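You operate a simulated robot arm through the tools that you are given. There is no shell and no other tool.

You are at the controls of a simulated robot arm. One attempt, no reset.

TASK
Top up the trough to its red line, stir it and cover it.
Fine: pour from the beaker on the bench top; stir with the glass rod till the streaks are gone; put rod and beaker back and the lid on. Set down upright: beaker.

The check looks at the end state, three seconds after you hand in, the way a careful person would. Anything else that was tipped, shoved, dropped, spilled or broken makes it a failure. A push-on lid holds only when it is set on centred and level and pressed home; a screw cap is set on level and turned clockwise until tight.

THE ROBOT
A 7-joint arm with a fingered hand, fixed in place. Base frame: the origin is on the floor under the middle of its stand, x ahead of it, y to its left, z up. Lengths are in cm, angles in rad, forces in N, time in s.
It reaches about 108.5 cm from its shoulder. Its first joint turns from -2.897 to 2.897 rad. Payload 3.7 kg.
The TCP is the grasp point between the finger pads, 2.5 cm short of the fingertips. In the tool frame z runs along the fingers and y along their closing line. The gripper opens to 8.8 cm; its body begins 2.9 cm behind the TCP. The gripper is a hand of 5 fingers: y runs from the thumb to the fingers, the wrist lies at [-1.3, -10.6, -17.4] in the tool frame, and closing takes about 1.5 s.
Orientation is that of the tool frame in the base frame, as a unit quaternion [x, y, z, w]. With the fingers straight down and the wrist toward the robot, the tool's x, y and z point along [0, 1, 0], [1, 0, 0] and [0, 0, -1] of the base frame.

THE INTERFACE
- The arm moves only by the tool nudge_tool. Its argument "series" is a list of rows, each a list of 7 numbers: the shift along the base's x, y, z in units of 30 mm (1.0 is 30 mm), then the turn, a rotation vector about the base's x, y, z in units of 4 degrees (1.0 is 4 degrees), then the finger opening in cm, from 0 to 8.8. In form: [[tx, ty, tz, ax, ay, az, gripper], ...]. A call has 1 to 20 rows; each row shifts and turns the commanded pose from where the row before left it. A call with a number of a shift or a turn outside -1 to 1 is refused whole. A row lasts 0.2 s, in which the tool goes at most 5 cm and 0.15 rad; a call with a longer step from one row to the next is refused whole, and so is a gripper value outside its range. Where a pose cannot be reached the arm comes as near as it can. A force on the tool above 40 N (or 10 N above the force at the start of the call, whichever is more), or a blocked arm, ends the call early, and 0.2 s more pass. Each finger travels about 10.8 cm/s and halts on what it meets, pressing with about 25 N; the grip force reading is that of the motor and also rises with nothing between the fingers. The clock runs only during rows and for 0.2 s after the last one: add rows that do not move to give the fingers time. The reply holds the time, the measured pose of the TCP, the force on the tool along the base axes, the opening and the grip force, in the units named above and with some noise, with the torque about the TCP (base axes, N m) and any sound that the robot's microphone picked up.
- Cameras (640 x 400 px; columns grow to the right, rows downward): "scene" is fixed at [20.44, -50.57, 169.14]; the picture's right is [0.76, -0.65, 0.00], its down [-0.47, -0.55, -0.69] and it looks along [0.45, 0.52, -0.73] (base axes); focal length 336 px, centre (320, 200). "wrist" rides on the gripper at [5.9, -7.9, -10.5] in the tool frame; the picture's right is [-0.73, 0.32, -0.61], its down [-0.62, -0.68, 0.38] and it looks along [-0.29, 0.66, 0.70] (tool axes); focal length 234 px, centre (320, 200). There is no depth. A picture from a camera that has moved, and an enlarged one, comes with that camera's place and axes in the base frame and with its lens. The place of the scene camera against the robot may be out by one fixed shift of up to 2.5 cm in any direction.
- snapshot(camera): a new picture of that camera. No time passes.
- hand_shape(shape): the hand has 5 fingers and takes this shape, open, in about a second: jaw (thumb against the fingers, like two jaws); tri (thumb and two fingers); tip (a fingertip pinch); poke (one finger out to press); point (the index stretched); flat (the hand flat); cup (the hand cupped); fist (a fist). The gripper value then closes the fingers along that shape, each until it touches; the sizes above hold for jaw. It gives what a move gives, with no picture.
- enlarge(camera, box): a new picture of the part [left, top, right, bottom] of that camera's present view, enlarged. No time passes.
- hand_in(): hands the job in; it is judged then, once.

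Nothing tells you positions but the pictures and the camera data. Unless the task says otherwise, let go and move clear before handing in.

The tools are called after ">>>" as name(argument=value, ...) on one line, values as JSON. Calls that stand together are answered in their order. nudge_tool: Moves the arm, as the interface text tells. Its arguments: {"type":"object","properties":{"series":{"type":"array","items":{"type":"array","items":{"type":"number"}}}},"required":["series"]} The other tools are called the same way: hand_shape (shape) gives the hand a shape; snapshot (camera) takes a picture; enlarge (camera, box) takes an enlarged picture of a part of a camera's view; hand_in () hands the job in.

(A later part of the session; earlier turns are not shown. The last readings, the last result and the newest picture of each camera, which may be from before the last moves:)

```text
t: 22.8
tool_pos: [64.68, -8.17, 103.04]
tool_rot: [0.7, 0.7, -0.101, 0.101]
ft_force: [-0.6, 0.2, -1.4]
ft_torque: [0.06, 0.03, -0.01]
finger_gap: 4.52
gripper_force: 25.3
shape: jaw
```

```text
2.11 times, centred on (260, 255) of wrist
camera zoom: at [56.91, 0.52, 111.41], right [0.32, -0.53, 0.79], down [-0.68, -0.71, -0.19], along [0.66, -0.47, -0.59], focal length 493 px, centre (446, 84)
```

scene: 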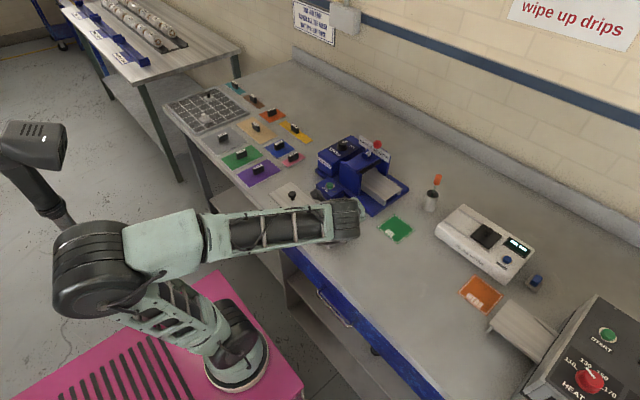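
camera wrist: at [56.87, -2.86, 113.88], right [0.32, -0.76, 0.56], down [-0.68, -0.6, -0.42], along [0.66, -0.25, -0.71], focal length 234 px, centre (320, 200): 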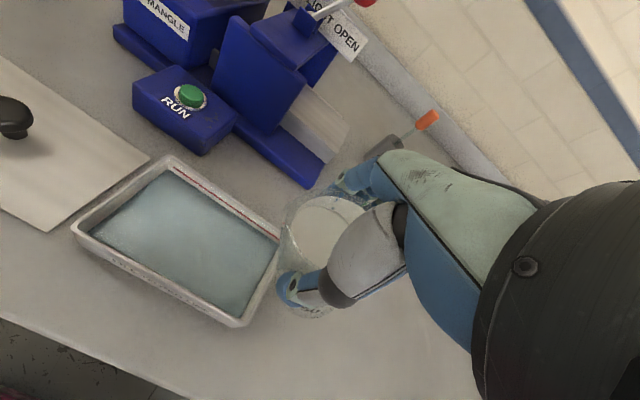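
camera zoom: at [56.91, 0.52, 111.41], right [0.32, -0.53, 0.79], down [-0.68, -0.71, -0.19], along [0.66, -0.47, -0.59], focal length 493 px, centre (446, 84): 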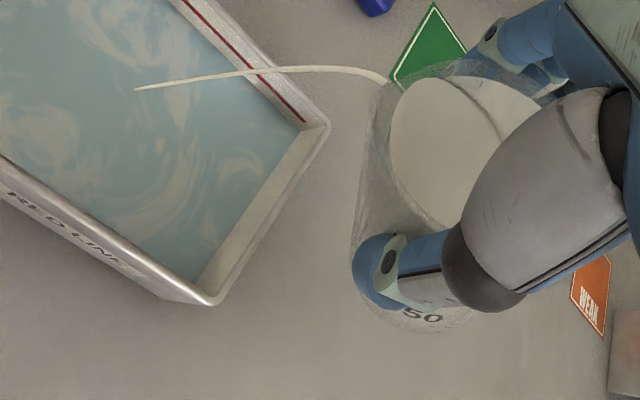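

A thin stream is running from the spout and landing at about (65, −2), mid-trough. I'm holding this tilt for a moment and checking flow and level.

>>> nudge_tool(series=[[0, 0, 0, 0, 0, 0, 4.4], [0, 0, 0, 0, 0, 0, 4.4], [0, 0, 0, 0, 0, 0, 4.4]])

>>> enlarge(camera="wrist", box=[100, 120, 380, 350])

>>> enlarge(camera="scene", box=[290, 180, 370, 240])

```text
t: 23.6
tool_pos: [64.71, -8.2, 103.0]
tool_rot: [0.7, 0.7, -0.1, 0.101]
ft_force: [0.0, -0.5, -1.6]
ft_torque: [0.08, 0.01, 0.03]
finger_gap: 4.51
gripper_force: 24.8
shape: jaw
```

```text
1.74 times, centred on (240, 235) of wrist
camera zoom: at [56.91, 0.52, 111.41], right [0.32, -0.53, 0.79], down [-0.68, -0.71, -0.19], along [0.66, -0.47, -0.59], focal length 407 px, centre (459, 139)
```

zoom: 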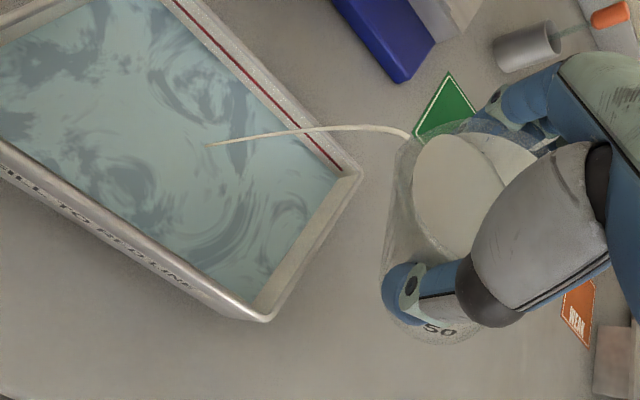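

```text
6.67 times, centred on (330, 210) of scene
camera zoom: at [20.44, -50.57, 169.14], right [0.76, -0.65, 0.0], down [-0.47, -0.55, -0.69], along [0.45, 0.52, -0.73], focal length 2239 px, centre (253, 133)
```

zoom: 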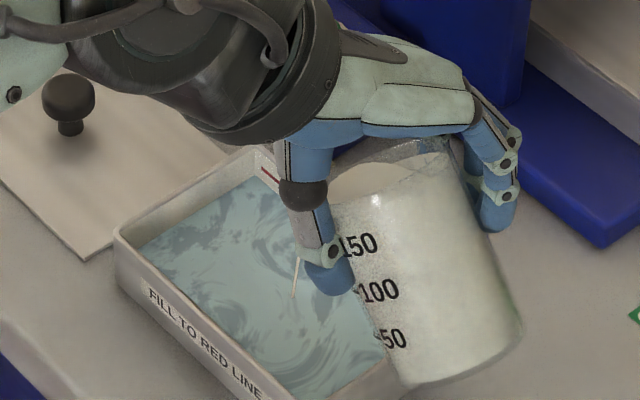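

Streaks are spreading and the flow is steady. I'll zoom on the red line to track the level as it pours.

>>> enlarge(camera="wrist", box=[190, 110, 310, 220])

>>> nudge_tool(series=[[0, 0, 0, 0, 0, 0, 4.4], [0, 0, 0, 0, 0, 0, 4.4], [0, 0, 0, 0, 0, 0, 4.4], [0, 0, 0, 0, 0, 0, 4.4]])

>>> enlarge(camera="wrist", box=[190, 110, 310, 220])

```text
3.64 times, centred on (250, 165) of wrist
camera zoom: at [56.91, 0.52, 111.41], right [0.32, -0.53, 0.79], down [-0.68, -0.71, -0.19], along [0.66, -0.47, -0.59], focal length 852 px, centre (574, 327)
```

zoom: 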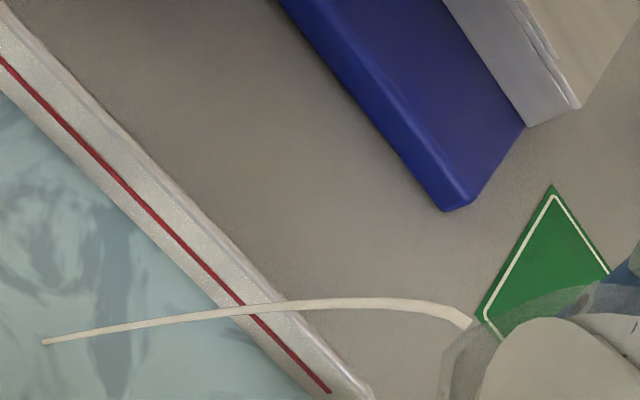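

```text
t: 24.6
tool_pos: [64.66, -8.21, 102.96]
tool_rot: [0.7, 0.7, -0.101, 0.102]
ft_force: [0.0, 0.0, -1.9]
ft_torque: [0.04, 0.0, 0.03]
finger_gap: 4.51
gripper_force: 25.2
shape: jaw
```

```text
3.64 times, centred on (250, 165) of wrist
camera zoom: at [56.91, 0.52, 111.41], right [0.32, -0.53, 0.79], down [-0.68, -0.71, -0.19], along [0.66, -0.47, -0.59], focal length 852 px, centre (574, 327)
```

zoom: 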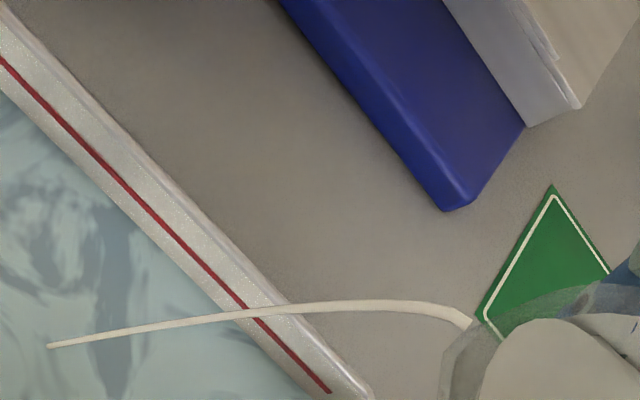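

The stream is tapering at this angle. I'll tilt 2° more at a time with pauses, tracking the level against the red line.

>>> nudge_tool(series=[[0, 0, 0, -0.4, 0, 0, 4.4], [0, 0, 0, 0, 0, 0, 4.4], [0, 0, 0, -0.4, 0, 0, 4.4], [0, 0, 0, 0, 0, 0, 4.4], [0, 0, 0, 0, 0, 0, 4.4], [0, 0, 0, 0, 0, 0, 4.4], [0, 0, 0, 0, 0, 0, 4.4], [0, 0, 0, 0, 0, 0, 4.4], [0, 0, 0, 0, 0, 0, 4.4], [0, 0, 0, 0, 0, 0, 4.4]])

>>> enlarge(camera="wrist", box=[100, 120, 380, 350])

>>> enlarge(camera="scene", box=[290, 180, 370, 240])

```text
t: 26.8
tool_pos: [64.6, -8.19, 102.98]
tool_rot: [0.696, 0.697, -0.12, 0.121]
ft_force: [0.8, 0.1, -1.7]
ft_torque: [0.03, 0.03, 0.0]
finger_gap: 4.54
gripper_force: 25.3
shape: jaw
```

```text
1.74 times, centred on (240, 235) of wrist
camera zoom: at [56.88, 0.94, 110.92], right [0.32, -0.48, 0.82], down [-0.68, -0.72, -0.15], along [0.66, -0.51, -0.56], focal length 407 px, centre (459, 139)
```

zoom: 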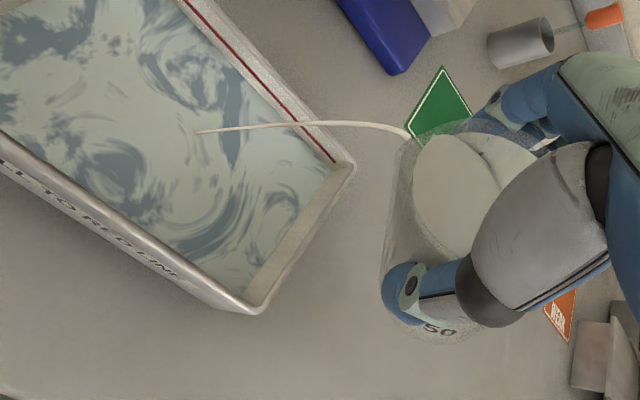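

```text
6.67 times, centred on (330, 210) of scene
camera zoom: at [20.44, -50.57, 169.14], right [0.76, -0.65, 0.0], down [-0.47, -0.55, -0.69], along [0.45, 0.52, -0.73], focal length 2239 px, centre (253, 133)
```

zoom: 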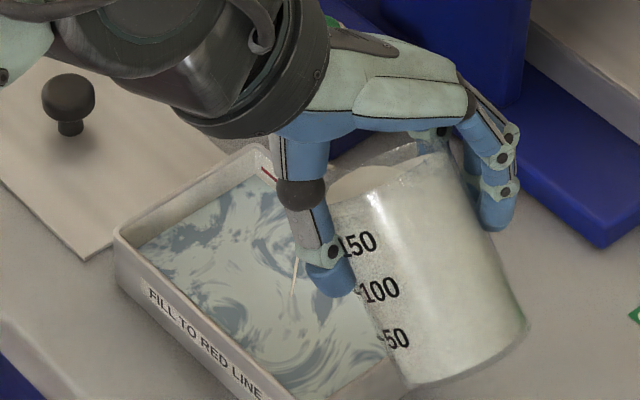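

Steady thin stream, still landing inside. I'll zoom the scene camera on the visible far-left corner to read the level.

>>> enlarge(camera="scene", box=[304, 196, 332, 217])

>>> enlarge(camera="wrist", box=[190, 110, 310, 220])

```text
16.00 times, centred on (318, 206) of scene
camera zoom: at [20.44, -50.57, 169.14], right [0.76, -0.65, 0.0], down [-0.47, -0.55, -0.69], along [0.45, 0.52, -0.73], focal length 5374 px, centre (352, 96)
```

zoom: 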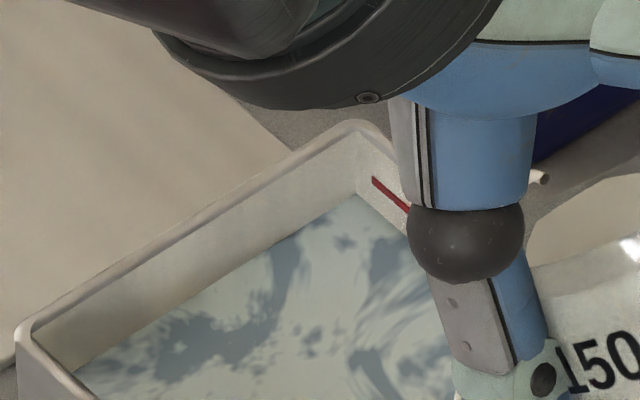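

```text
3.64 times, centred on (250, 165) of wrist
camera zoom: at [56.88, 0.94, 110.92], right [0.32, -0.48, 0.82], down [-0.68, -0.72, -0.15], along [0.66, -0.51, -0.56], focal length 852 px, centre (574, 327)
```

zoom: 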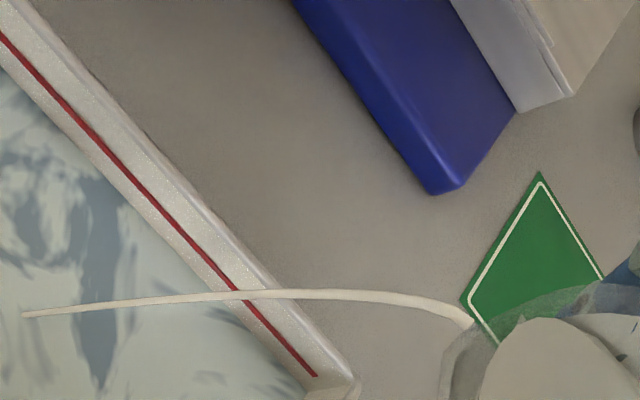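

The level has risen by about 0.14 cm (0.78 cm still to go). I'm increasing tilt gradually with a steady slow pour.

>>> nudge_tool(series=[[0, 0, 0, -0.4, 0, 0, 4.4], [0, 0, 0, 0, 0, 0, 4.4], [0, 0, 0, 0, 0, 0, 4.4], [0, 0, 0, -0.4, 0, 0, 4.4], [0, 0, 0, 0, 0, 0, 4.4], [0, 0, 0, 0, 0, 0, 4.4], [0, 0, 0, -0.4, 0, 0, 4.4], [0, 0, 0, 0, 0, 0, 4.4], [0, 0, 0, 0, 0, 0, 4.4], [0, 0, 0, -0.4, 0, 0, 4.4], [0, 0, 0, 0, 0, 0, 4.4], [0, 0, 0, 0, 0, 0, 4.4]])

>>> enlarge(camera="scene", box=[304, 196, 332, 217])

>>> enlarge(camera="wrist", box=[100, 120, 380, 350])

```text
t: 29.4
tool_pos: [64.6, -8.1, 103.07]
tool_rot: [0.689, 0.689, -0.159, 0.158]
ft_force: [0.2, 0.4, -2.0]
ft_torque: [0.03, 0.02, 0.04]
finger_gap: 4.55
gripper_force: 25.5
shape: jaw
```

```text
16.00 times, centred on (318, 206) of scene
camera zoom: at [20.44, -50.57, 169.14], right [0.76, -0.65, 0.0], down [-0.47, -0.55, -0.69], along [0.45, 0.52, -0.73], focal length 5374 px, centre (352, 96)
```

zoom: 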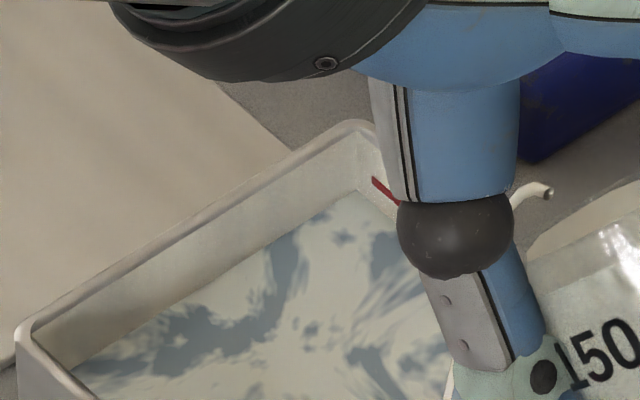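

```text
1.74 times, centred on (240, 235) of wrist
camera zoom: at [56.89, 1.75, 109.87], right [0.32, -0.39, 0.86], down [-0.68, -0.73, -0.07], along [0.66, -0.57, -0.5], focal length 407 px, centre (459, 139)
```

zoom: 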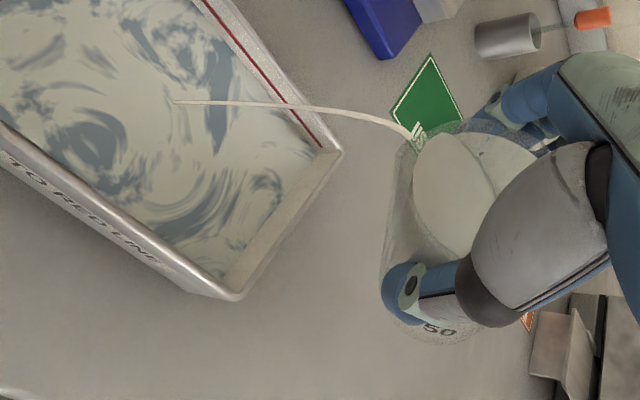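

Stream remains stable at (65, −2). I'm continuing to pour with progressive tilt.

>>> nudge_tool(series=[[0, 0, 0, -0.4, 0, 0, 4.4], [0, 0, 0, 0, 0, 0, 4.4], [0, 0, 0, -0.4, 0, 0, 4.4], [0, 0, 0, 0, 0, 0, 4.4], [0, 0, 0, 0, 0, 0, 4.4], [0, 0, 0, -0.4, 0, 0, 4.4], [0, 0, 0, 0, 0, 0, 4.4], [0, 0, 0, 0, 0, 0, 4.4], [0, 0, 0, -0.4, 0, 0, 4.4], [0, 0, 0, 0, 0, 0, 4.4], [0, 0, 0, 0, 0, 0, 4.4], [0, 0, 0, 0, 0, 0, 4.4]])

>>> enlarge(camera="scene", box=[304, 196, 332, 217])

>>> enlarge(camera="wrist", box=[100, 120, 380, 350])

```text
t: 32.0
tool_pos: [64.71, -8.16, 103.08]
tool_rot: [0.679, 0.679, -0.197, 0.197]
ft_force: [0.4, -0.5, -1.5]
ft_torque: [0.06, 0.05, -0.01]
finger_gap: 4.54
gripper_force: 24.5
shape: jaw
```

```text
16.00 times, centred on (318, 206) of scene
camera zoom: at [20.44, -50.57, 169.14], right [0.76, -0.65, 0.0], down [-0.47, -0.55, -0.69], along [0.45, 0.52, -0.73], focal length 5374 px, centre (352, 96)
```

zoom: 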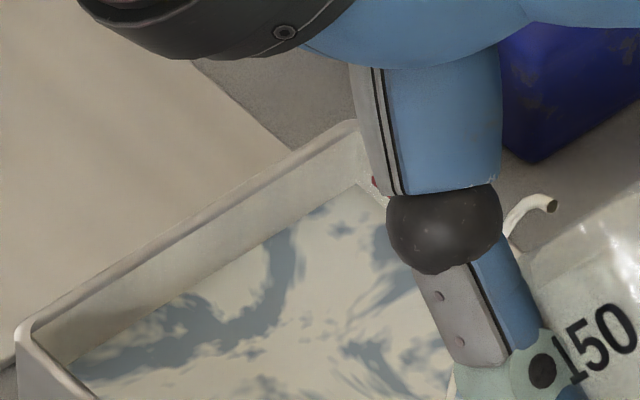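

```text
1.74 times, centred on (240, 235) of wrist
camera zoom: at [56.92, 2.5, 108.73], right [0.32, -0.29, 0.9], down [-0.68, -0.73, 0.01], along [0.66, -0.62, -0.43], focal length 407 px, centre (459, 139)
```

zoom: 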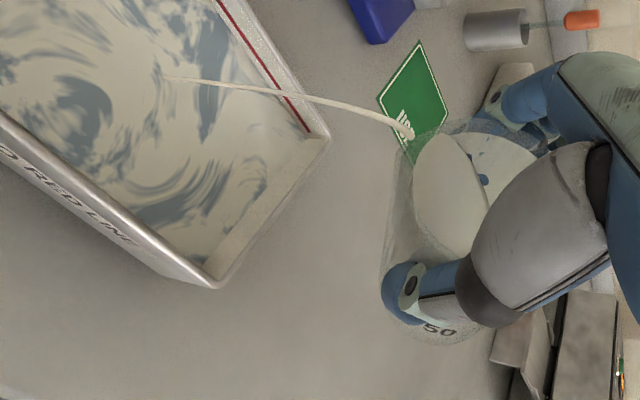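

About 0.55–0.6 cm remains. I'm holding this tilt for a couple of seconds to see how fast it's still flowing.

>>> nudge_tool(series=[[0, 0, 0, 0, 0, 0, 4.4], [0, 0, 0, 0, 0, 0, 4.4], [0, 0, 0, 0, 0, 0, 4.4], [0, 0, 0, 0, 0, 0, 4.4], [0, 0, 0, 0, 0, 0, 4.4], [0, 0, 0, 0, 0, 0, 4.4], [0, 0, 0, 0, 0, 0, 4.4], [0, 0, 0, 0, 0, 0, 4.4]])

>>> enlarge(camera="scene", box=[304, 196, 332, 217])

>>> enlarge(camera="wrist", box=[130, 100, 330, 240])

>>> enlarge(camera="scene", box=[290, 180, 380, 250])

```text
t: 33.8
tool_pos: [64.75, -8.14, 103.0]
tool_rot: [0.679, 0.68, -0.197, 0.197]
ft_force: [0.2, -0.1, -1.8]
ft_torque: [0.05, -0.01, -0.02]
finger_gap: 4.55
gripper_force: 25.2
shape: jaw
```

```text
16.00 times, centred on (318, 206) of scene
camera zoom: at [20.44, -50.57, 169.14], right [0.76, -0.65, 0.0], down [-0.47, -0.55, -0.69], along [0.45, 0.52, -0.73], focal length 5374 px, centre (352, 96)
```

zoom: 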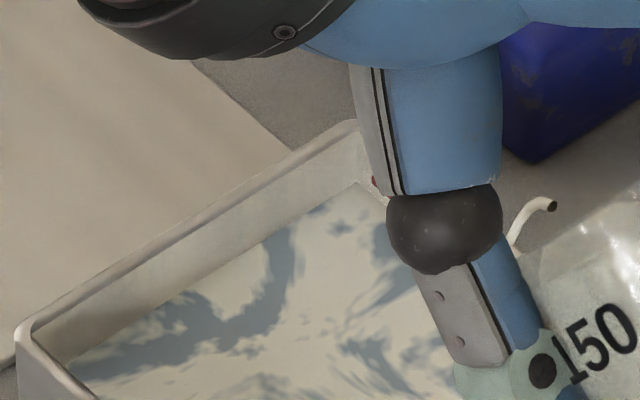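

```text
2.86 times, centred on (230, 170) of wrist
camera zoom: at [56.92, 2.5, 108.73], right [0.32, -0.29, 0.9], down [-0.68, -0.73, 0.01], along [0.66, -0.62, -0.43], focal length 669 px, centre (577, 286)
```

zoom: 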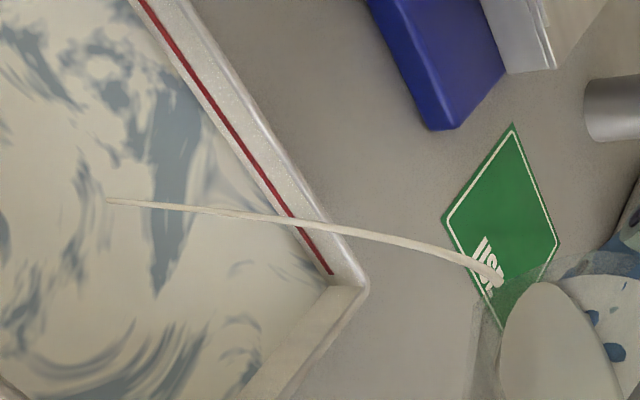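

```text
5.71 times, centred on (335, 215) of scene
camera zoom: at [20.44, -50.57, 169.14], right [0.76, -0.65, 0.0], down [-0.47, -0.55, -0.69], along [0.45, 0.52, -0.73], focal length 1919 px, centre (234, 114)
```

zoom: 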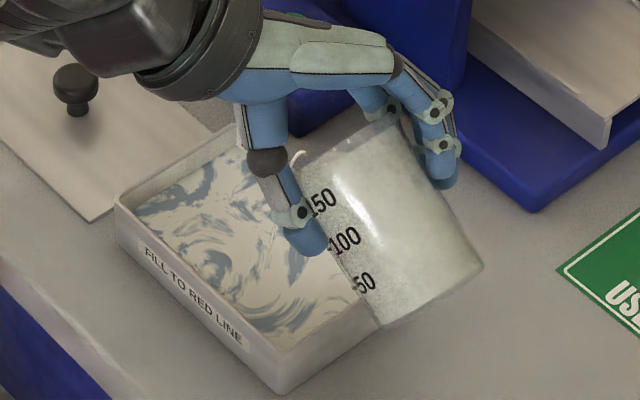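

The flow is roughly 5–6 ml/s with about 0.5 cm still to go. I'm continuing with a bit more tilt.

>>> nudge_tool(series=[[0, 0, 0, -0.3, 0, 0, 4.4], [0, 0, 0, 0, 0, 0, 4.4], [0, 0, 0, 0, 0, 0, 4.4], [0, 0, 0, -0.3, 0, 0, 4.4], [0, 0, 0, 0, 0, 0, 4.4], [0, 0, 0, 0, 0, 0, 4.4], [0, 0, 0, 0, 0, 0, 4.4], [0, 0, 0, 0, 0, 0, 4.4]])

>>> enlarge(camera="scene", box=[304, 196, 332, 217])

>>> enlarge(camera="wrist", box=[150, 70, 290, 210])

```text
t: 35.6
tool_pos: [64.64, -8.1, 103.1]
tool_rot: [0.675, 0.675, -0.211, 0.21]
ft_force: [0.5, 0.1, -1.5]
ft_torque: [0.03, -0.01, 0.01]
finger_gap: 4.53
gripper_force: 24.5
shape: jaw
```

```text
16.00 times, centred on (318, 206) of scene
camera zoom: at [20.44, -50.57, 169.14], right [0.76, -0.65, 0.0], down [-0.47, -0.55, -0.69], along [0.45, 0.52, -0.73], focal length 5374 px, centre (352, 96)
```

zoom: 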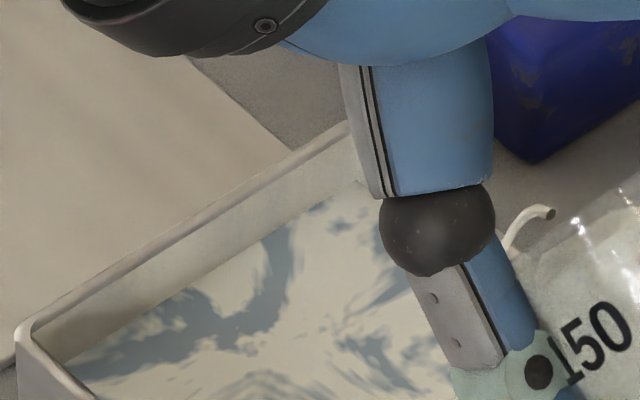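

```text
2.86 times, centred on (220, 140) of wrist
camera zoom: at [56.84, 2.72, 108.28], right [0.32, -0.25, 0.91], down [-0.68, -0.73, 0.04], along [0.66, -0.64, -0.41], focal length 669 px, centre (606, 371)
```

zoom: 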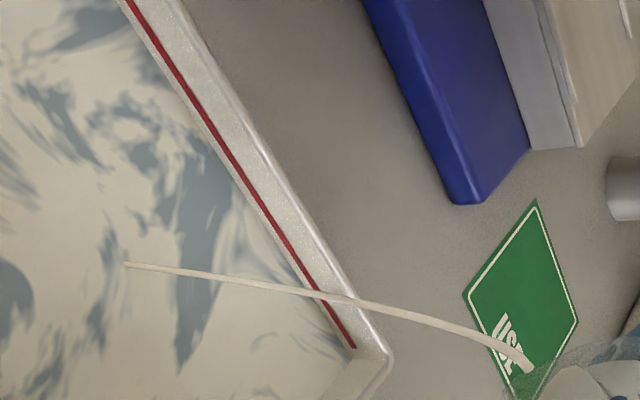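

The thumb now hides that corner, so I'll read the level directly at the red line from the wrist camera.

>>> enlarge(camera="wrist", box=[170, 105, 226, 140])

>>> enlarge(camera="scene", box=[300, 205, 328, 226])

```text
11.43 times, centred on (198, 122) of wrist
camera zoom: at [56.84, 2.72, 108.28], right [0.32, -0.25, 0.91], down [-0.68, -0.73, 0.04], along [0.66, -0.64, -0.41], focal length 2676 px, centre (1714, 1086)
```

zoom: 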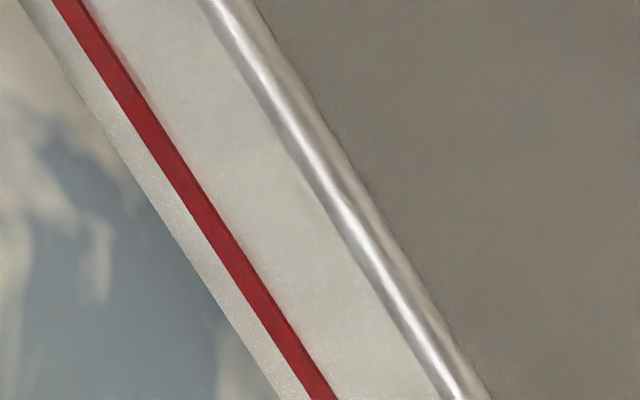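

```text
16.00 times, centred on (314, 216) of scene
camera zoom: at [20.44, -50.57, 169.14], right [0.76, -0.65, 0.0], down [-0.47, -0.55, -0.69], along [0.45, 0.52, -0.73], focal length 5374 px, centre (416, -48)
```

zoom: 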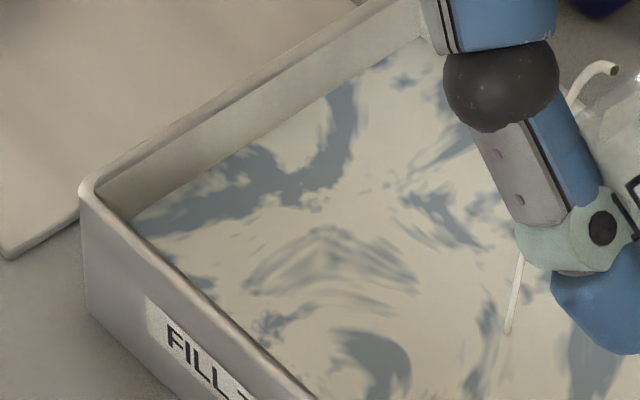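

Clear reading: the water is about 0.38 cm below the middle of the red line (1.1 cm from red line to rim). I'm continuing in short pours with checks.

>>> nudge_tool(series=[[0, 0, 0, 0, 0, 0, 4.4], [0, 0, 0, 0, 0, 0, 4.4], [0, 0, 0, 0, 0, 0, 4.4], [0, 0, 0, -0.2, 0, 0, 4.4], [0, 0, 0, 0, 0, 0, 4.4], [0, 0, 0, 0, 0, 0, 4.4], [0, 0, 0, 0, 0, 0, 4.4], [0, 0, 0, 0, 0, 0, 4.4]])

>>> enlarge(camera="wrist", box=[170, 105, 226, 140])

>>> enlarge(camera="wrist", box=[130, 70, 330, 240])

```text
t: 37.4
tool_pos: [64.73, -8.1, 103.0]
tool_rot: [0.673, 0.673, -0.215, 0.216]
ft_force: [-0.6, -0.7, -1.2]
ft_torque: [0.05, 0.0, -0.03]
finger_gap: 4.52
gripper_force: 25.1
shape: jaw
```

```text
11.43 times, centred on (198, 122) of wrist
camera zoom: at [56.85, 2.8, 108.15], right [0.32, -0.24, 0.92], down [-0.68, -0.73, 0.05], along [0.66, -0.64, -0.4], focal length 2676 px, centre (1714, 1086)
```

zoom: 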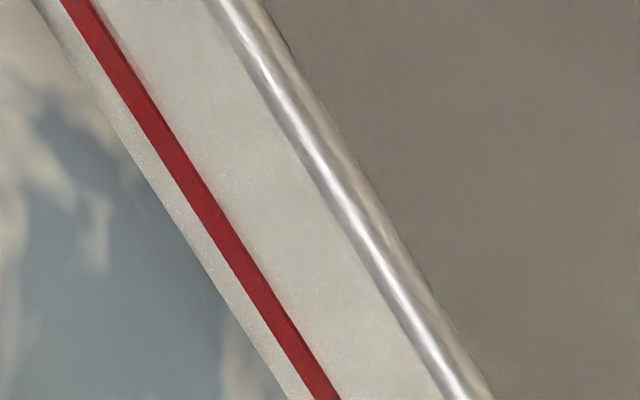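

```text
2.35 times, centred on (230, 155) of wrist
camera zoom: at [56.85, 2.8, 108.15], right [0.32, -0.24, 0.92], down [-0.68, -0.73, 0.05], along [0.66, -0.64, -0.4], focal length 551 px, centre (532, 306)
```

zoom: 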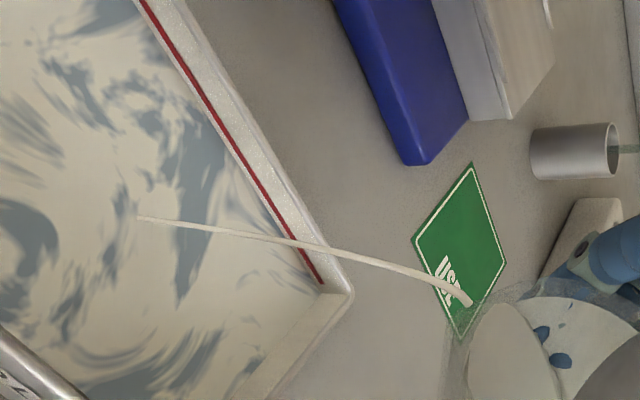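

The flow is tapering (0.34 cm left). I'm adding about 3° of tilt in small steps.

>>> nudge_tool(series=[[0, 0, 0, -0.3, 0, 0, 4.4], [0, 0, 0, 0, 0, 0, 4.4], [0, 0, 0, -0.3, 0, 0, 4.4], [0, 0, 0, 0, 0, 0, 4.4], [0, 0, 0, -0.2, 0, 0, 4.4], [0, 0, 0, 0, 0, 0, 4.4], [0, 0, 0, 0, 0, 0, 4.4], [0, 0, 0, 0, 0, 0, 4.4], [0, 0, 0, 0, 0, 0, 4.4]])

>>> enlarge(camera="wrist", box=[170, 95, 226, 130])

>>> enlarge(camera="wrist", box=[130, 70, 330, 240])

```text
t: 39.4
tool_pos: [64.75, -8.24, 103.14]
tool_rot: [0.667, 0.667, -0.235, 0.235]
ft_force: [-0.2, -0.9, -1.7]
ft_torque: [0.04, 0.0, 0.01]
finger_gap: 4.51
gripper_force: 25.3
shape: jaw
```

```text
11.43 times, centred on (198, 112) of wrist
camera zoom: at [56.85, 3.09, 107.53], right [0.32, -0.19, 0.93], down [-0.68, -0.73, 0.09], along [0.66, -0.66, -0.36], focal length 2676 px, centre (1714, 1200)
```

zoom: 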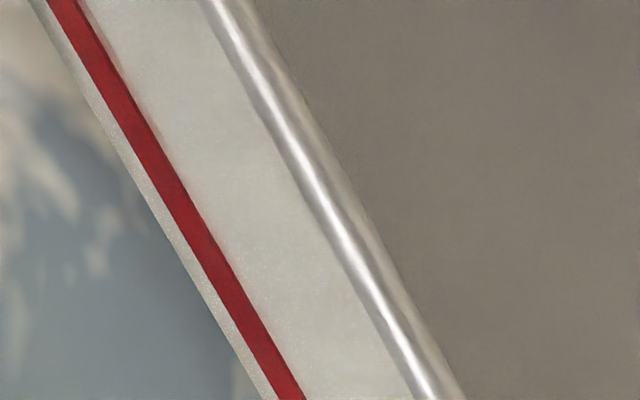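

```text
2.35 times, centred on (230, 155) of wrist
camera zoom: at [56.85, 3.09, 107.53], right [0.32, -0.19, 0.93], down [-0.68, -0.73, 0.09], along [0.66, -0.66, -0.36], focal length 551 px, centre (532, 306)
```

zoom: 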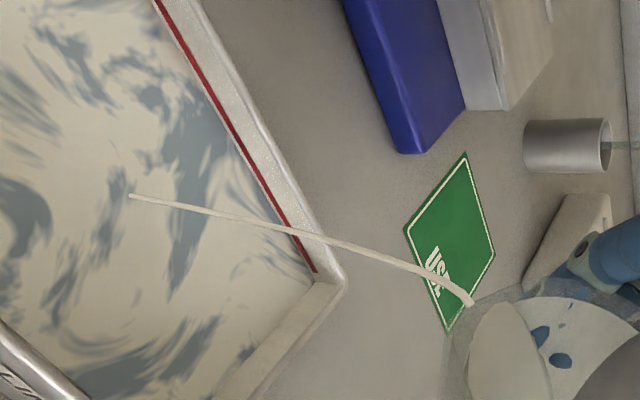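

About 0.2 cm left to the middle of the red line. Short hold, then recheck.

>>> nudge_tool(series=[[0, 0, 0, 0, 0, 0, 4.4], [0, 0, 0, 0, 0, 0, 4.4], [0, 0, 0, 0, 0, 0, 4.4], [0, 0, 0, 0, 0, 0, 4.4], [0, 0, 0, 0, 0, 0, 4.4]])

>>> enlarge(camera="wrist", box=[170, 95, 210, 120])

```text
t: 40.6
tool_pos: [64.63, -8.09, 103.04]
tool_rot: [0.667, 0.667, -0.234, 0.235]
ft_force: [-0.1, 0.1, -0.9]
ft_torque: [0.03, -0.03, 0.0]
finger_gap: 4.52
gripper_force: 25.2
shape: jaw
```

```text
16.00 times, centred on (190, 108) of wrist
camera zoom: at [56.85, 3.09, 107.53], right [0.32, -0.19, 0.93], down [-0.68, -0.73, 0.09], along [0.66, -0.66, -0.36], focal length 3747 px, centre (2400, 1680)
```

zoom: 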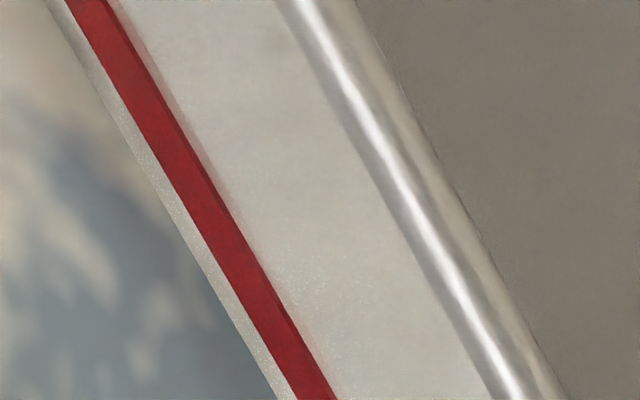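

Water edge is about 0.09 cm below the red line's lower edge (0.2 to its middle). A little more.

>>> nudge_tool(series=[[0, 0, 0, -0.3, 0, 0, 4.4], [0, 0, 0, 0, 0, 0, 4.4], [0, 0, 0, 0, 0, 0, 4.4], [0, 0, 0, -0.2, 0, 0, 4.4], [0, 0, 0, 0, 0, 0, 4.4], [0, 0, 0, 0, 0, 0, 4.4], [0, 0, 0, 0, 0, 0, 4.4]])

>>> enlarge(camera="wrist", box=[170, 95, 210, 120])

>>> enlarge(camera="wrist", box=[130, 70, 330, 240])

```text
t: 42.2
tool_pos: [64.73, -8.16, 103.0]
tool_rot: [0.662, 0.663, -0.247, 0.247]
ft_force: [-0.1, 0.2, -1.2]
ft_torque: [0.02, 0.02, 0.0]
finger_gap: 4.5
gripper_force: 24.6
shape: jaw
```

```text
16.00 times, centred on (190, 108) of wrist
camera zoom: at [56.88, 3.25, 107.13], right [0.32, -0.15, 0.93], down [-0.68, -0.72, 0.12], along [0.66, -0.67, -0.34], focal length 3747 px, centre (2400, 1680)
```

zoom: 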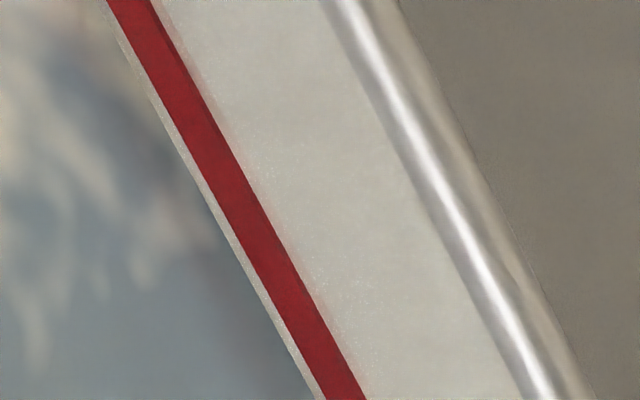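

```text
2.35 times, centred on (230, 155) of wrist
camera zoom: at [56.88, 3.25, 107.13], right [0.32, -0.15, 0.93], down [-0.68, -0.72, 0.12], along [0.66, -0.67, -0.34], focal length 551 px, centre (532, 306)
```

zoom: 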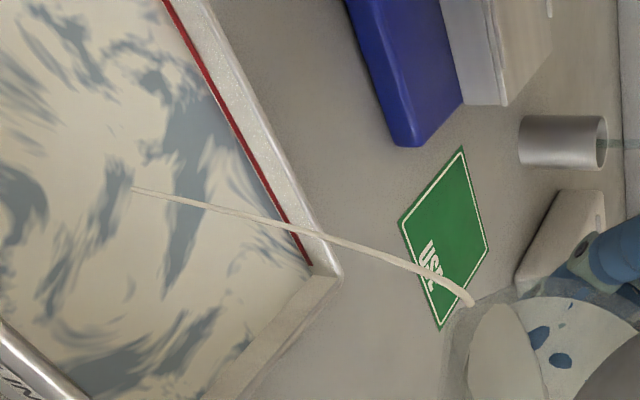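

Water is just under the red line. Continuing gently toward the middle of the line.

>>> nudge_tool(series=[[0, 0, 0, -0.3, 0, 0, 4.4], [0, 0, 0, 0, 0, 0, 4.4], [0, 0, 0, 0, 0, 0, 4.4], [0, 0, 0, -0.2, 0, 0, 4.4], [0, 0, 0, 0, 0, 0, 4.4], [0, 0, 0, 0, 0, 0, 4.4], [0, 0, 0, 0, 0, 0, 4.4]])

>>> enlarge(camera="wrist", box=[170, 90, 210, 115])

```text
t: 43.8
tool_pos: [64.71, -8.11, 103.1]
tool_rot: [0.658, 0.658, -0.258, 0.258]
ft_force: [0.4, -0.6, -1.2]
ft_torque: [-0.01, -0.04, 0.01]
finger_gap: 4.51
gripper_force: 24.9
shape: jaw
```

```text
16.00 times, centred on (190, 102) of wrist
camera zoom: at [56.9, 3.31, 106.74], right [0.32, -0.12, 0.94], down [-0.68, -0.72, 0.14], along [0.66, -0.69, -0.31], focal length 3747 px, centre (2400, 1760)
```

zoom: 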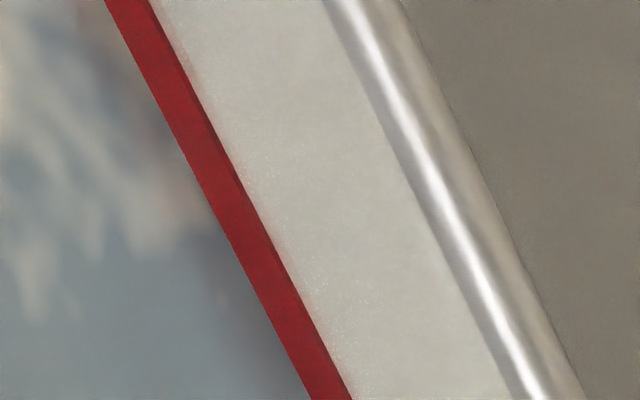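

The water is now touching the red line's lower edge. One more short hold before tilting back.

>>> nudge_tool(series=[[0, 0, 0, 0, 0, 0, 4.4], [0, 0, 0, 0, 0, 0, 4.4], [0, 0, 0, 0, 0, 0, 4.4]])

>>> enlarge(camera="wrist", box=[170, 90, 210, 115])

```text
t: 44.6
tool_pos: [64.74, -8.12, 103.07]
tool_rot: [0.658, 0.659, -0.258, 0.258]
ft_force: [0.9, -0.7, -1.0]
ft_torque: [0.05, 0.02, 0.02]
finger_gap: 4.5
gripper_force: 24.7
shape: jaw
```

```text
16.00 times, centred on (190, 102) of wrist
camera zoom: at [56.9, 3.31, 106.75], right [0.32, -0.12, 0.94], down [-0.68, -0.72, 0.14], along [0.66, -0.69, -0.31], focal length 3747 px, centre (2400, 1760)
```

zoom: 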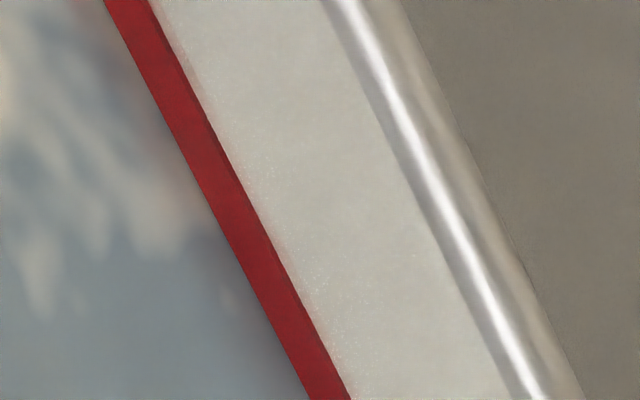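

Flow is now very slow; a touch more tilt to reach the middle of the line.

>>> nudge_tool(series=[[0, 0, 0, -0.25, 0, 0, 4.4], [0, 0, 0, 0, 0, 0, 4.4], [0, 0, 0, 0, 0, 0, 4.4], [0, 0, 0, 0, 0, 0, 4.4], [0, 0, 0, 0, 0, 0, 4.4]])

>>> enlarge(camera="wrist", box=[170, 90, 210, 115])

>>> enlarge(camera="wrist", box=[130, 70, 330, 240])

```text
t: 45.8
tool_pos: [64.68, -8.2, 103.03]
tool_rot: [0.657, 0.656, -0.263, 0.264]
ft_force: [-0.2, -0.3, -1.2]
ft_torque: [0.04, -0.01, -0.01]
finger_gap: 4.51
gripper_force: 24.7
shape: jaw
```

```text
16.00 times, centred on (190, 102) of wrist
camera zoom: at [56.88, 3.35, 106.56], right [0.32, -0.1, 0.94], down [-0.68, -0.72, 0.15], along [0.66, -0.69, -0.3], focal length 3747 px, centre (2400, 1760)
```

zoom: 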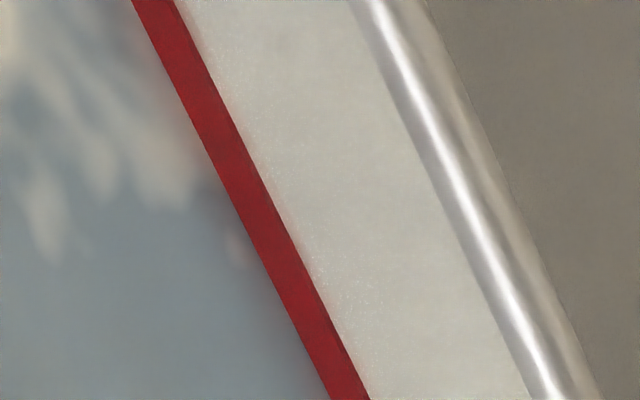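

```text
2.35 times, centred on (230, 155) of wrist
camera zoom: at [56.88, 3.35, 106.56], right [0.32, -0.1, 0.94], down [-0.68, -0.72, 0.15], along [0.66, -0.69, -0.3], focal length 551 px, centre (532, 306)
```

zoom: 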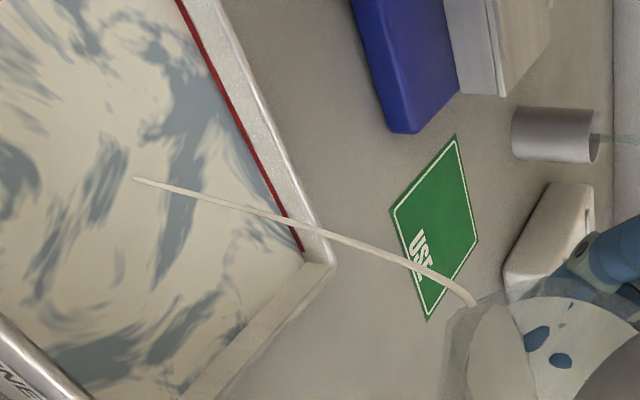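

Still about 0.1 cm to the middle of the line. I'm adding about 1.5° more.

>>> nudge_tool(series=[[0, 0, 0, -0.4, 0, 0, 4.4], [0, 0, 0, 0, 0, 0, 4.4], [0, 0, 0, 0, 0, 0, 4.4], [0, 0, 0, 0, 0, 0, 4.4], [0, 0, 0, 0, 0, 0, 4.4], [0, 0, 0, 0, 0, 0, 4.4]])

>>> enlarge(camera="wrist", box=[170, 90, 210, 115])

```text
t: 47.2
tool_pos: [64.75, -8.15, 103.06]
tool_rot: [0.652, 0.652, -0.273, 0.273]
ft_force: [-0.2, -0.3, -1.9]
ft_torque: [0.04, 0.0, 0.0]
finger_gap: 4.5
gripper_force: 24.7
shape: jaw
```

```text
16.00 times, centred on (190, 102) of wrist
camera zoom: at [56.88, 3.46, 106.25], right [0.32, -0.08, 0.94], down [-0.68, -0.71, 0.17], along [0.66, -0.7, -0.28], focal length 3747 px, centre (2400, 1760)
```

zoom: 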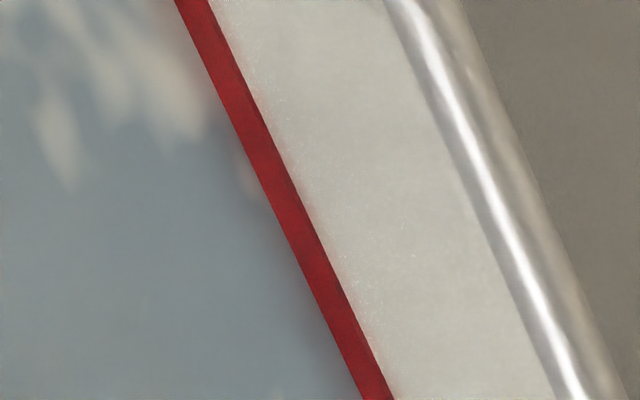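

The water now covers about a third of the red line, so I'll let the last bit run for 0.6 s and then tilt back smoothly.

>>> nudge_tool(series=[[0, 0, 0, 0, 0, 0, 4.4], [0, 0, 0, 0, 0, 0, 4.4], [0, 0, 0, 0.6, 0, 0, 4.4], [0, 0, 0, 1, 0, 0, 4.4], [0, 0, 0, 1, 0, 0, 4.4], [0, 0, 0, 1, 0, 0, 4.4], [0, 0, 0, 1, 0, 0, 4.4], [0, 0, 0, 1, 0, 0, 4.4], [0, 0, 0, 0.5, 0, 0, 4.4], [0, 0, 0, 0, 0, 0, 4.4]])

>>> snapshot(camera="wrist")

>>> enlarge(camera="wrist", box=[180, 120, 300, 220])

```text
t: 49.4
tool_pos: [64.64, -8.17, 103.03]
tool_rot: [0.695, 0.696, -0.128, 0.128]
ft_force: [0.7, 0.2, -0.8]
ft_torque: [0.06, -0.01, 0.02]
finger_gap: 4.5
gripper_force: 25.3
shape: jaw
```

```text
taken
camera wrist: at [56.87, 1.16, 110.76], right [0.32, -0.46, 0.83], down [-0.68, -0.72, -0.14], along [0.66, -0.52, -0.55], focal length 234 px, centre (320, 200)
```

wrist: 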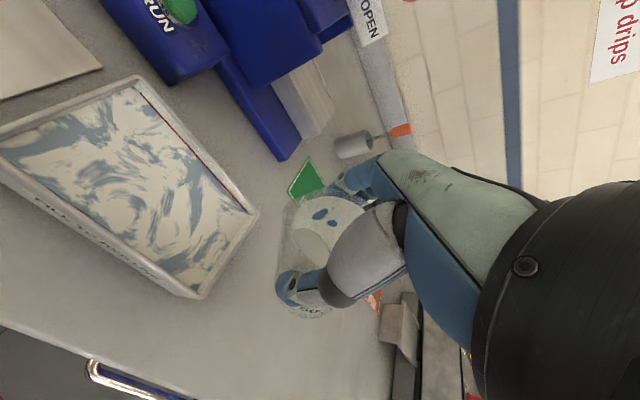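

```text
4.00 times, centred on (240, 170) of wrist
camera zoom: at [56.87, 1.16, 110.76], right [0.32, -0.46, 0.83], down [-0.68, -0.72, -0.14], along [0.66, -0.52, -0.55], focal length 937 px, centre (640, 320)
```

zoom: 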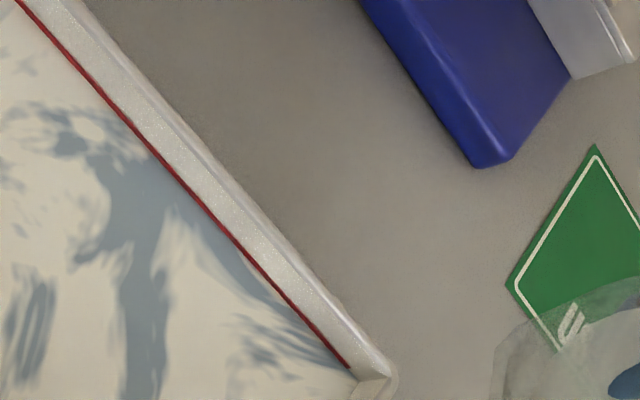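

The stream has stopped and nothing shows outside the trough. Checking the level closely.

>>> enlarge(camera="wrist", box=[165, 115, 205, 140])

>>> enlarge(camera="wrist", box=[210, 165, 250, 190])

```text
16.00 times, centred on (185, 128) of wrist
camera zoom: at [56.87, 1.16, 110.76], right [0.32, -0.46, 0.83], down [-0.68, -0.72, -0.14], along [0.66, -0.52, -0.55], focal length 3747 px, centre (2480, 1360)
```

zoom: 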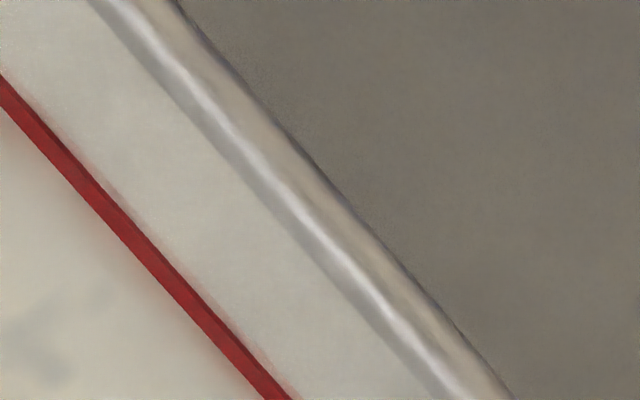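

```text
16.00 times, centred on (230, 178) of wrist
camera zoom: at [56.87, 1.16, 110.76], right [0.32, -0.46, 0.83], down [-0.68, -0.72, -0.14], along [0.66, -0.52, -0.55], focal length 3747 px, centre (1760, 560)
```

zoom: 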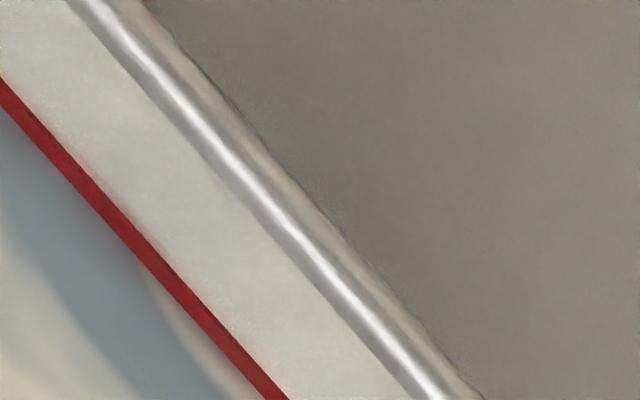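

I'll take a tighter zoom to measure how much of the red line is still above water.

>>> enlarge(camera="wrist", box=[214, 168, 230, 178])

>>> enlarge(camera="wrist", box=[178, 128, 194, 138])

>>> enlarge(camera="scene", box=[308, 194, 340, 214])

```text
16.00 times, centred on (222, 173) of wrist
camera zoom: at [56.87, 1.16, 110.76], right [0.32, -0.46, 0.83], down [-0.68, -0.72, -0.14], along [0.66, -0.52, -0.55], focal length 3747 px, centre (1888, 632)
```

zoom: 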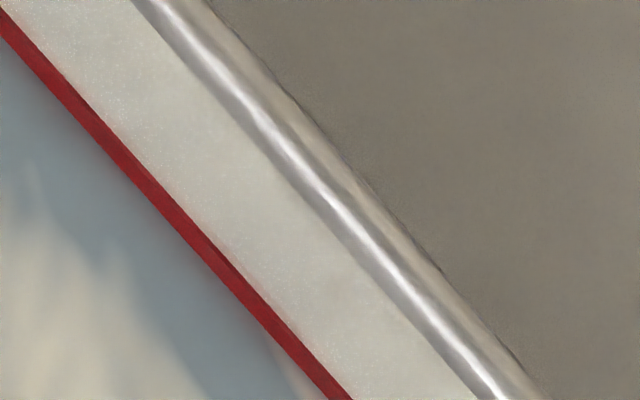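

```text
16.00 times, centred on (186, 133) of wrist
camera zoom: at [56.87, 1.16, 110.76], right [0.32, -0.46, 0.83], down [-0.68, -0.72, -0.14], along [0.66, -0.52, -0.55], focal length 3747 px, centre (2464, 1272)
```

zoom: 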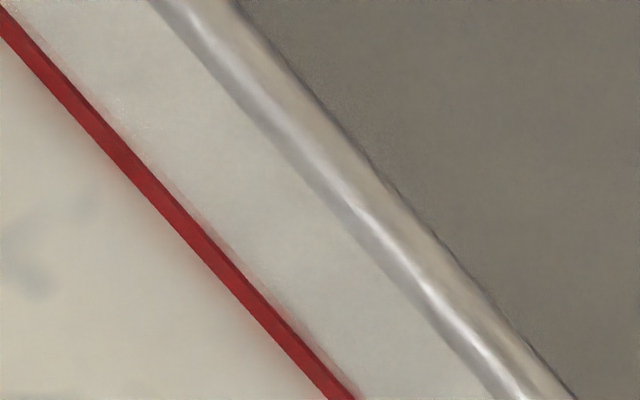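

```text
16.00 times, centred on (324, 204) of scene
camera zoom: at [20.44, -50.57, 169.14], right [0.76, -0.65, 0.0], down [-0.47, -0.55, -0.69], along [0.45, 0.52, -0.73], focal length 5374 px, centre (256, 136)
```

zoom: 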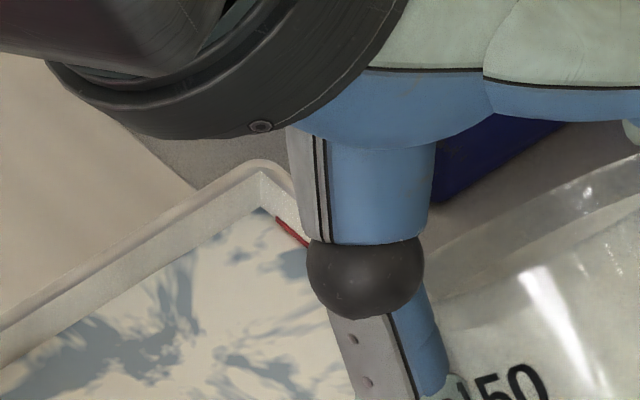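

Level sits within the red line, about 0.05 cm under its middle, which is right at the mark. Now I'm rotating the beaker back upright over the trough, letting any drip fall inside.

>>> nudge_tool(series=[[0, 0, 0, 0.8, 0, 0, 4.4], [0, 0, 0, 0.9, 0, 0, 4.4], [0, 0, 0, 0.9, 0, 0, 4.4], [0, 0, 0, 0.9, 0, 0, 4.4], [0, 0, 0, 0.9, 0, 0, 4.4], [0, 0, 0, 0.9, 0, 0, 4.4], [0, 0, 0, 0.9, 0, 0, 4.4], [0, 0, 0, 0.9, 0, 0, 4.4], [0, 0, 0, 0.9, 0, 0, 4.4], [0, 0, 0, 0.9, 0, 0, 4.4], [0, 0, 0, 0.9, 0, 0, 4.4], [0, 0, 0, 0.9, 0, 0, 4.4], [0, 0, 0, 0.6, 0, 0, 4.4], [0, 0, 0, 0, 0, 0, 4.4], [0, 0, 0, 0, 0, 0, 4.4]])

>>> snapshot(camera="wrist")

>>> enlarge(camera="wrist", box=[240, 170, 400, 330])

>>> enlarge(camera="scene", box=[300, 160, 420, 260])

```text
t: 52.6
tool_pos: [64.61, -8.11, 103.02]
tool_rot: [0.691, 0.692, 0.148, -0.148]
ft_force: [0.3, 0.9, -0.9]
ft_torque: [-0.01, 0.0, 0.01]
finger_gap: 4.48
gripper_force: 25.5
shape: jaw
```

```text
taken
camera wrist: at [56.88, -6.99, 115.03], right [0.32, -0.91, 0.26], down [-0.68, -0.41, -0.61], along [0.66, 0.02, -0.75], focal length 234 px, centre (320, 200)
```

wrist: 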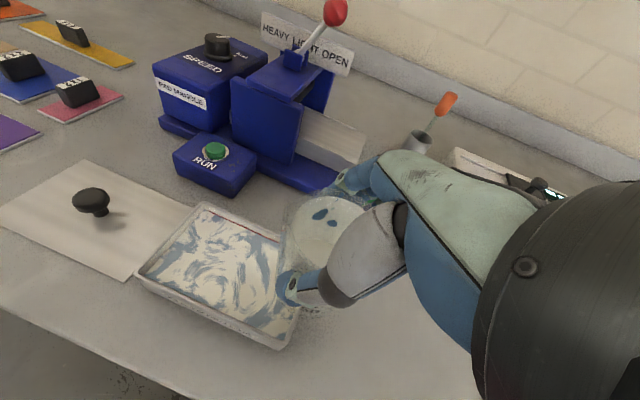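

```text
2.50 times, centred on (320, 250) of wrist
camera zoom: at [56.88, -6.99, 115.03], right [0.32, -0.91, 0.26], down [-0.68, -0.41, -0.61], along [0.66, 0.02, -0.75], focal length 585 px, centre (320, 75)
```

zoom: 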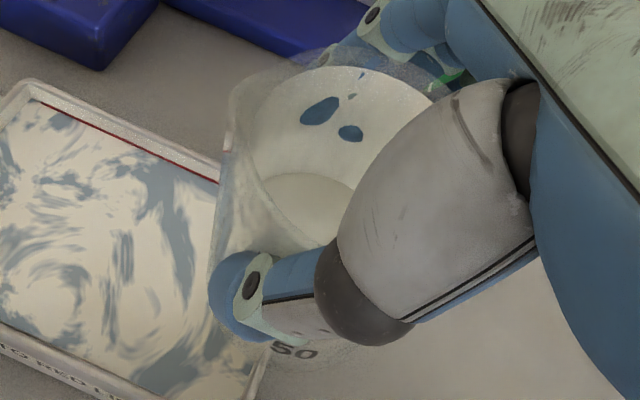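

```text
4.00 times, centred on (360, 210) of scene
camera zoom: at [20.44, -50.57, 169.14], right [0.76, -0.65, 0.0], down [-0.47, -0.55, -0.69], along [0.45, 0.52, -0.73], focal length 1344 px, centre (160, 160)
```

zoom: 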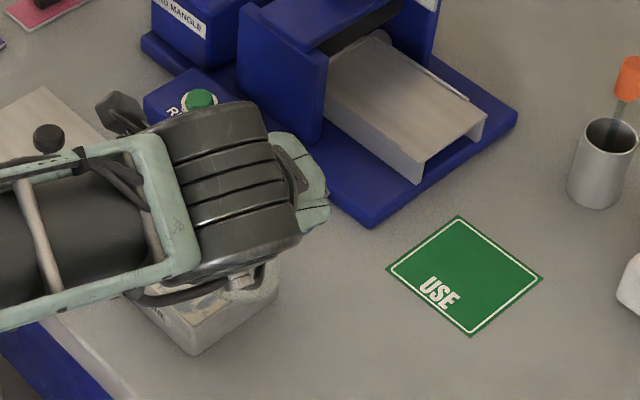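

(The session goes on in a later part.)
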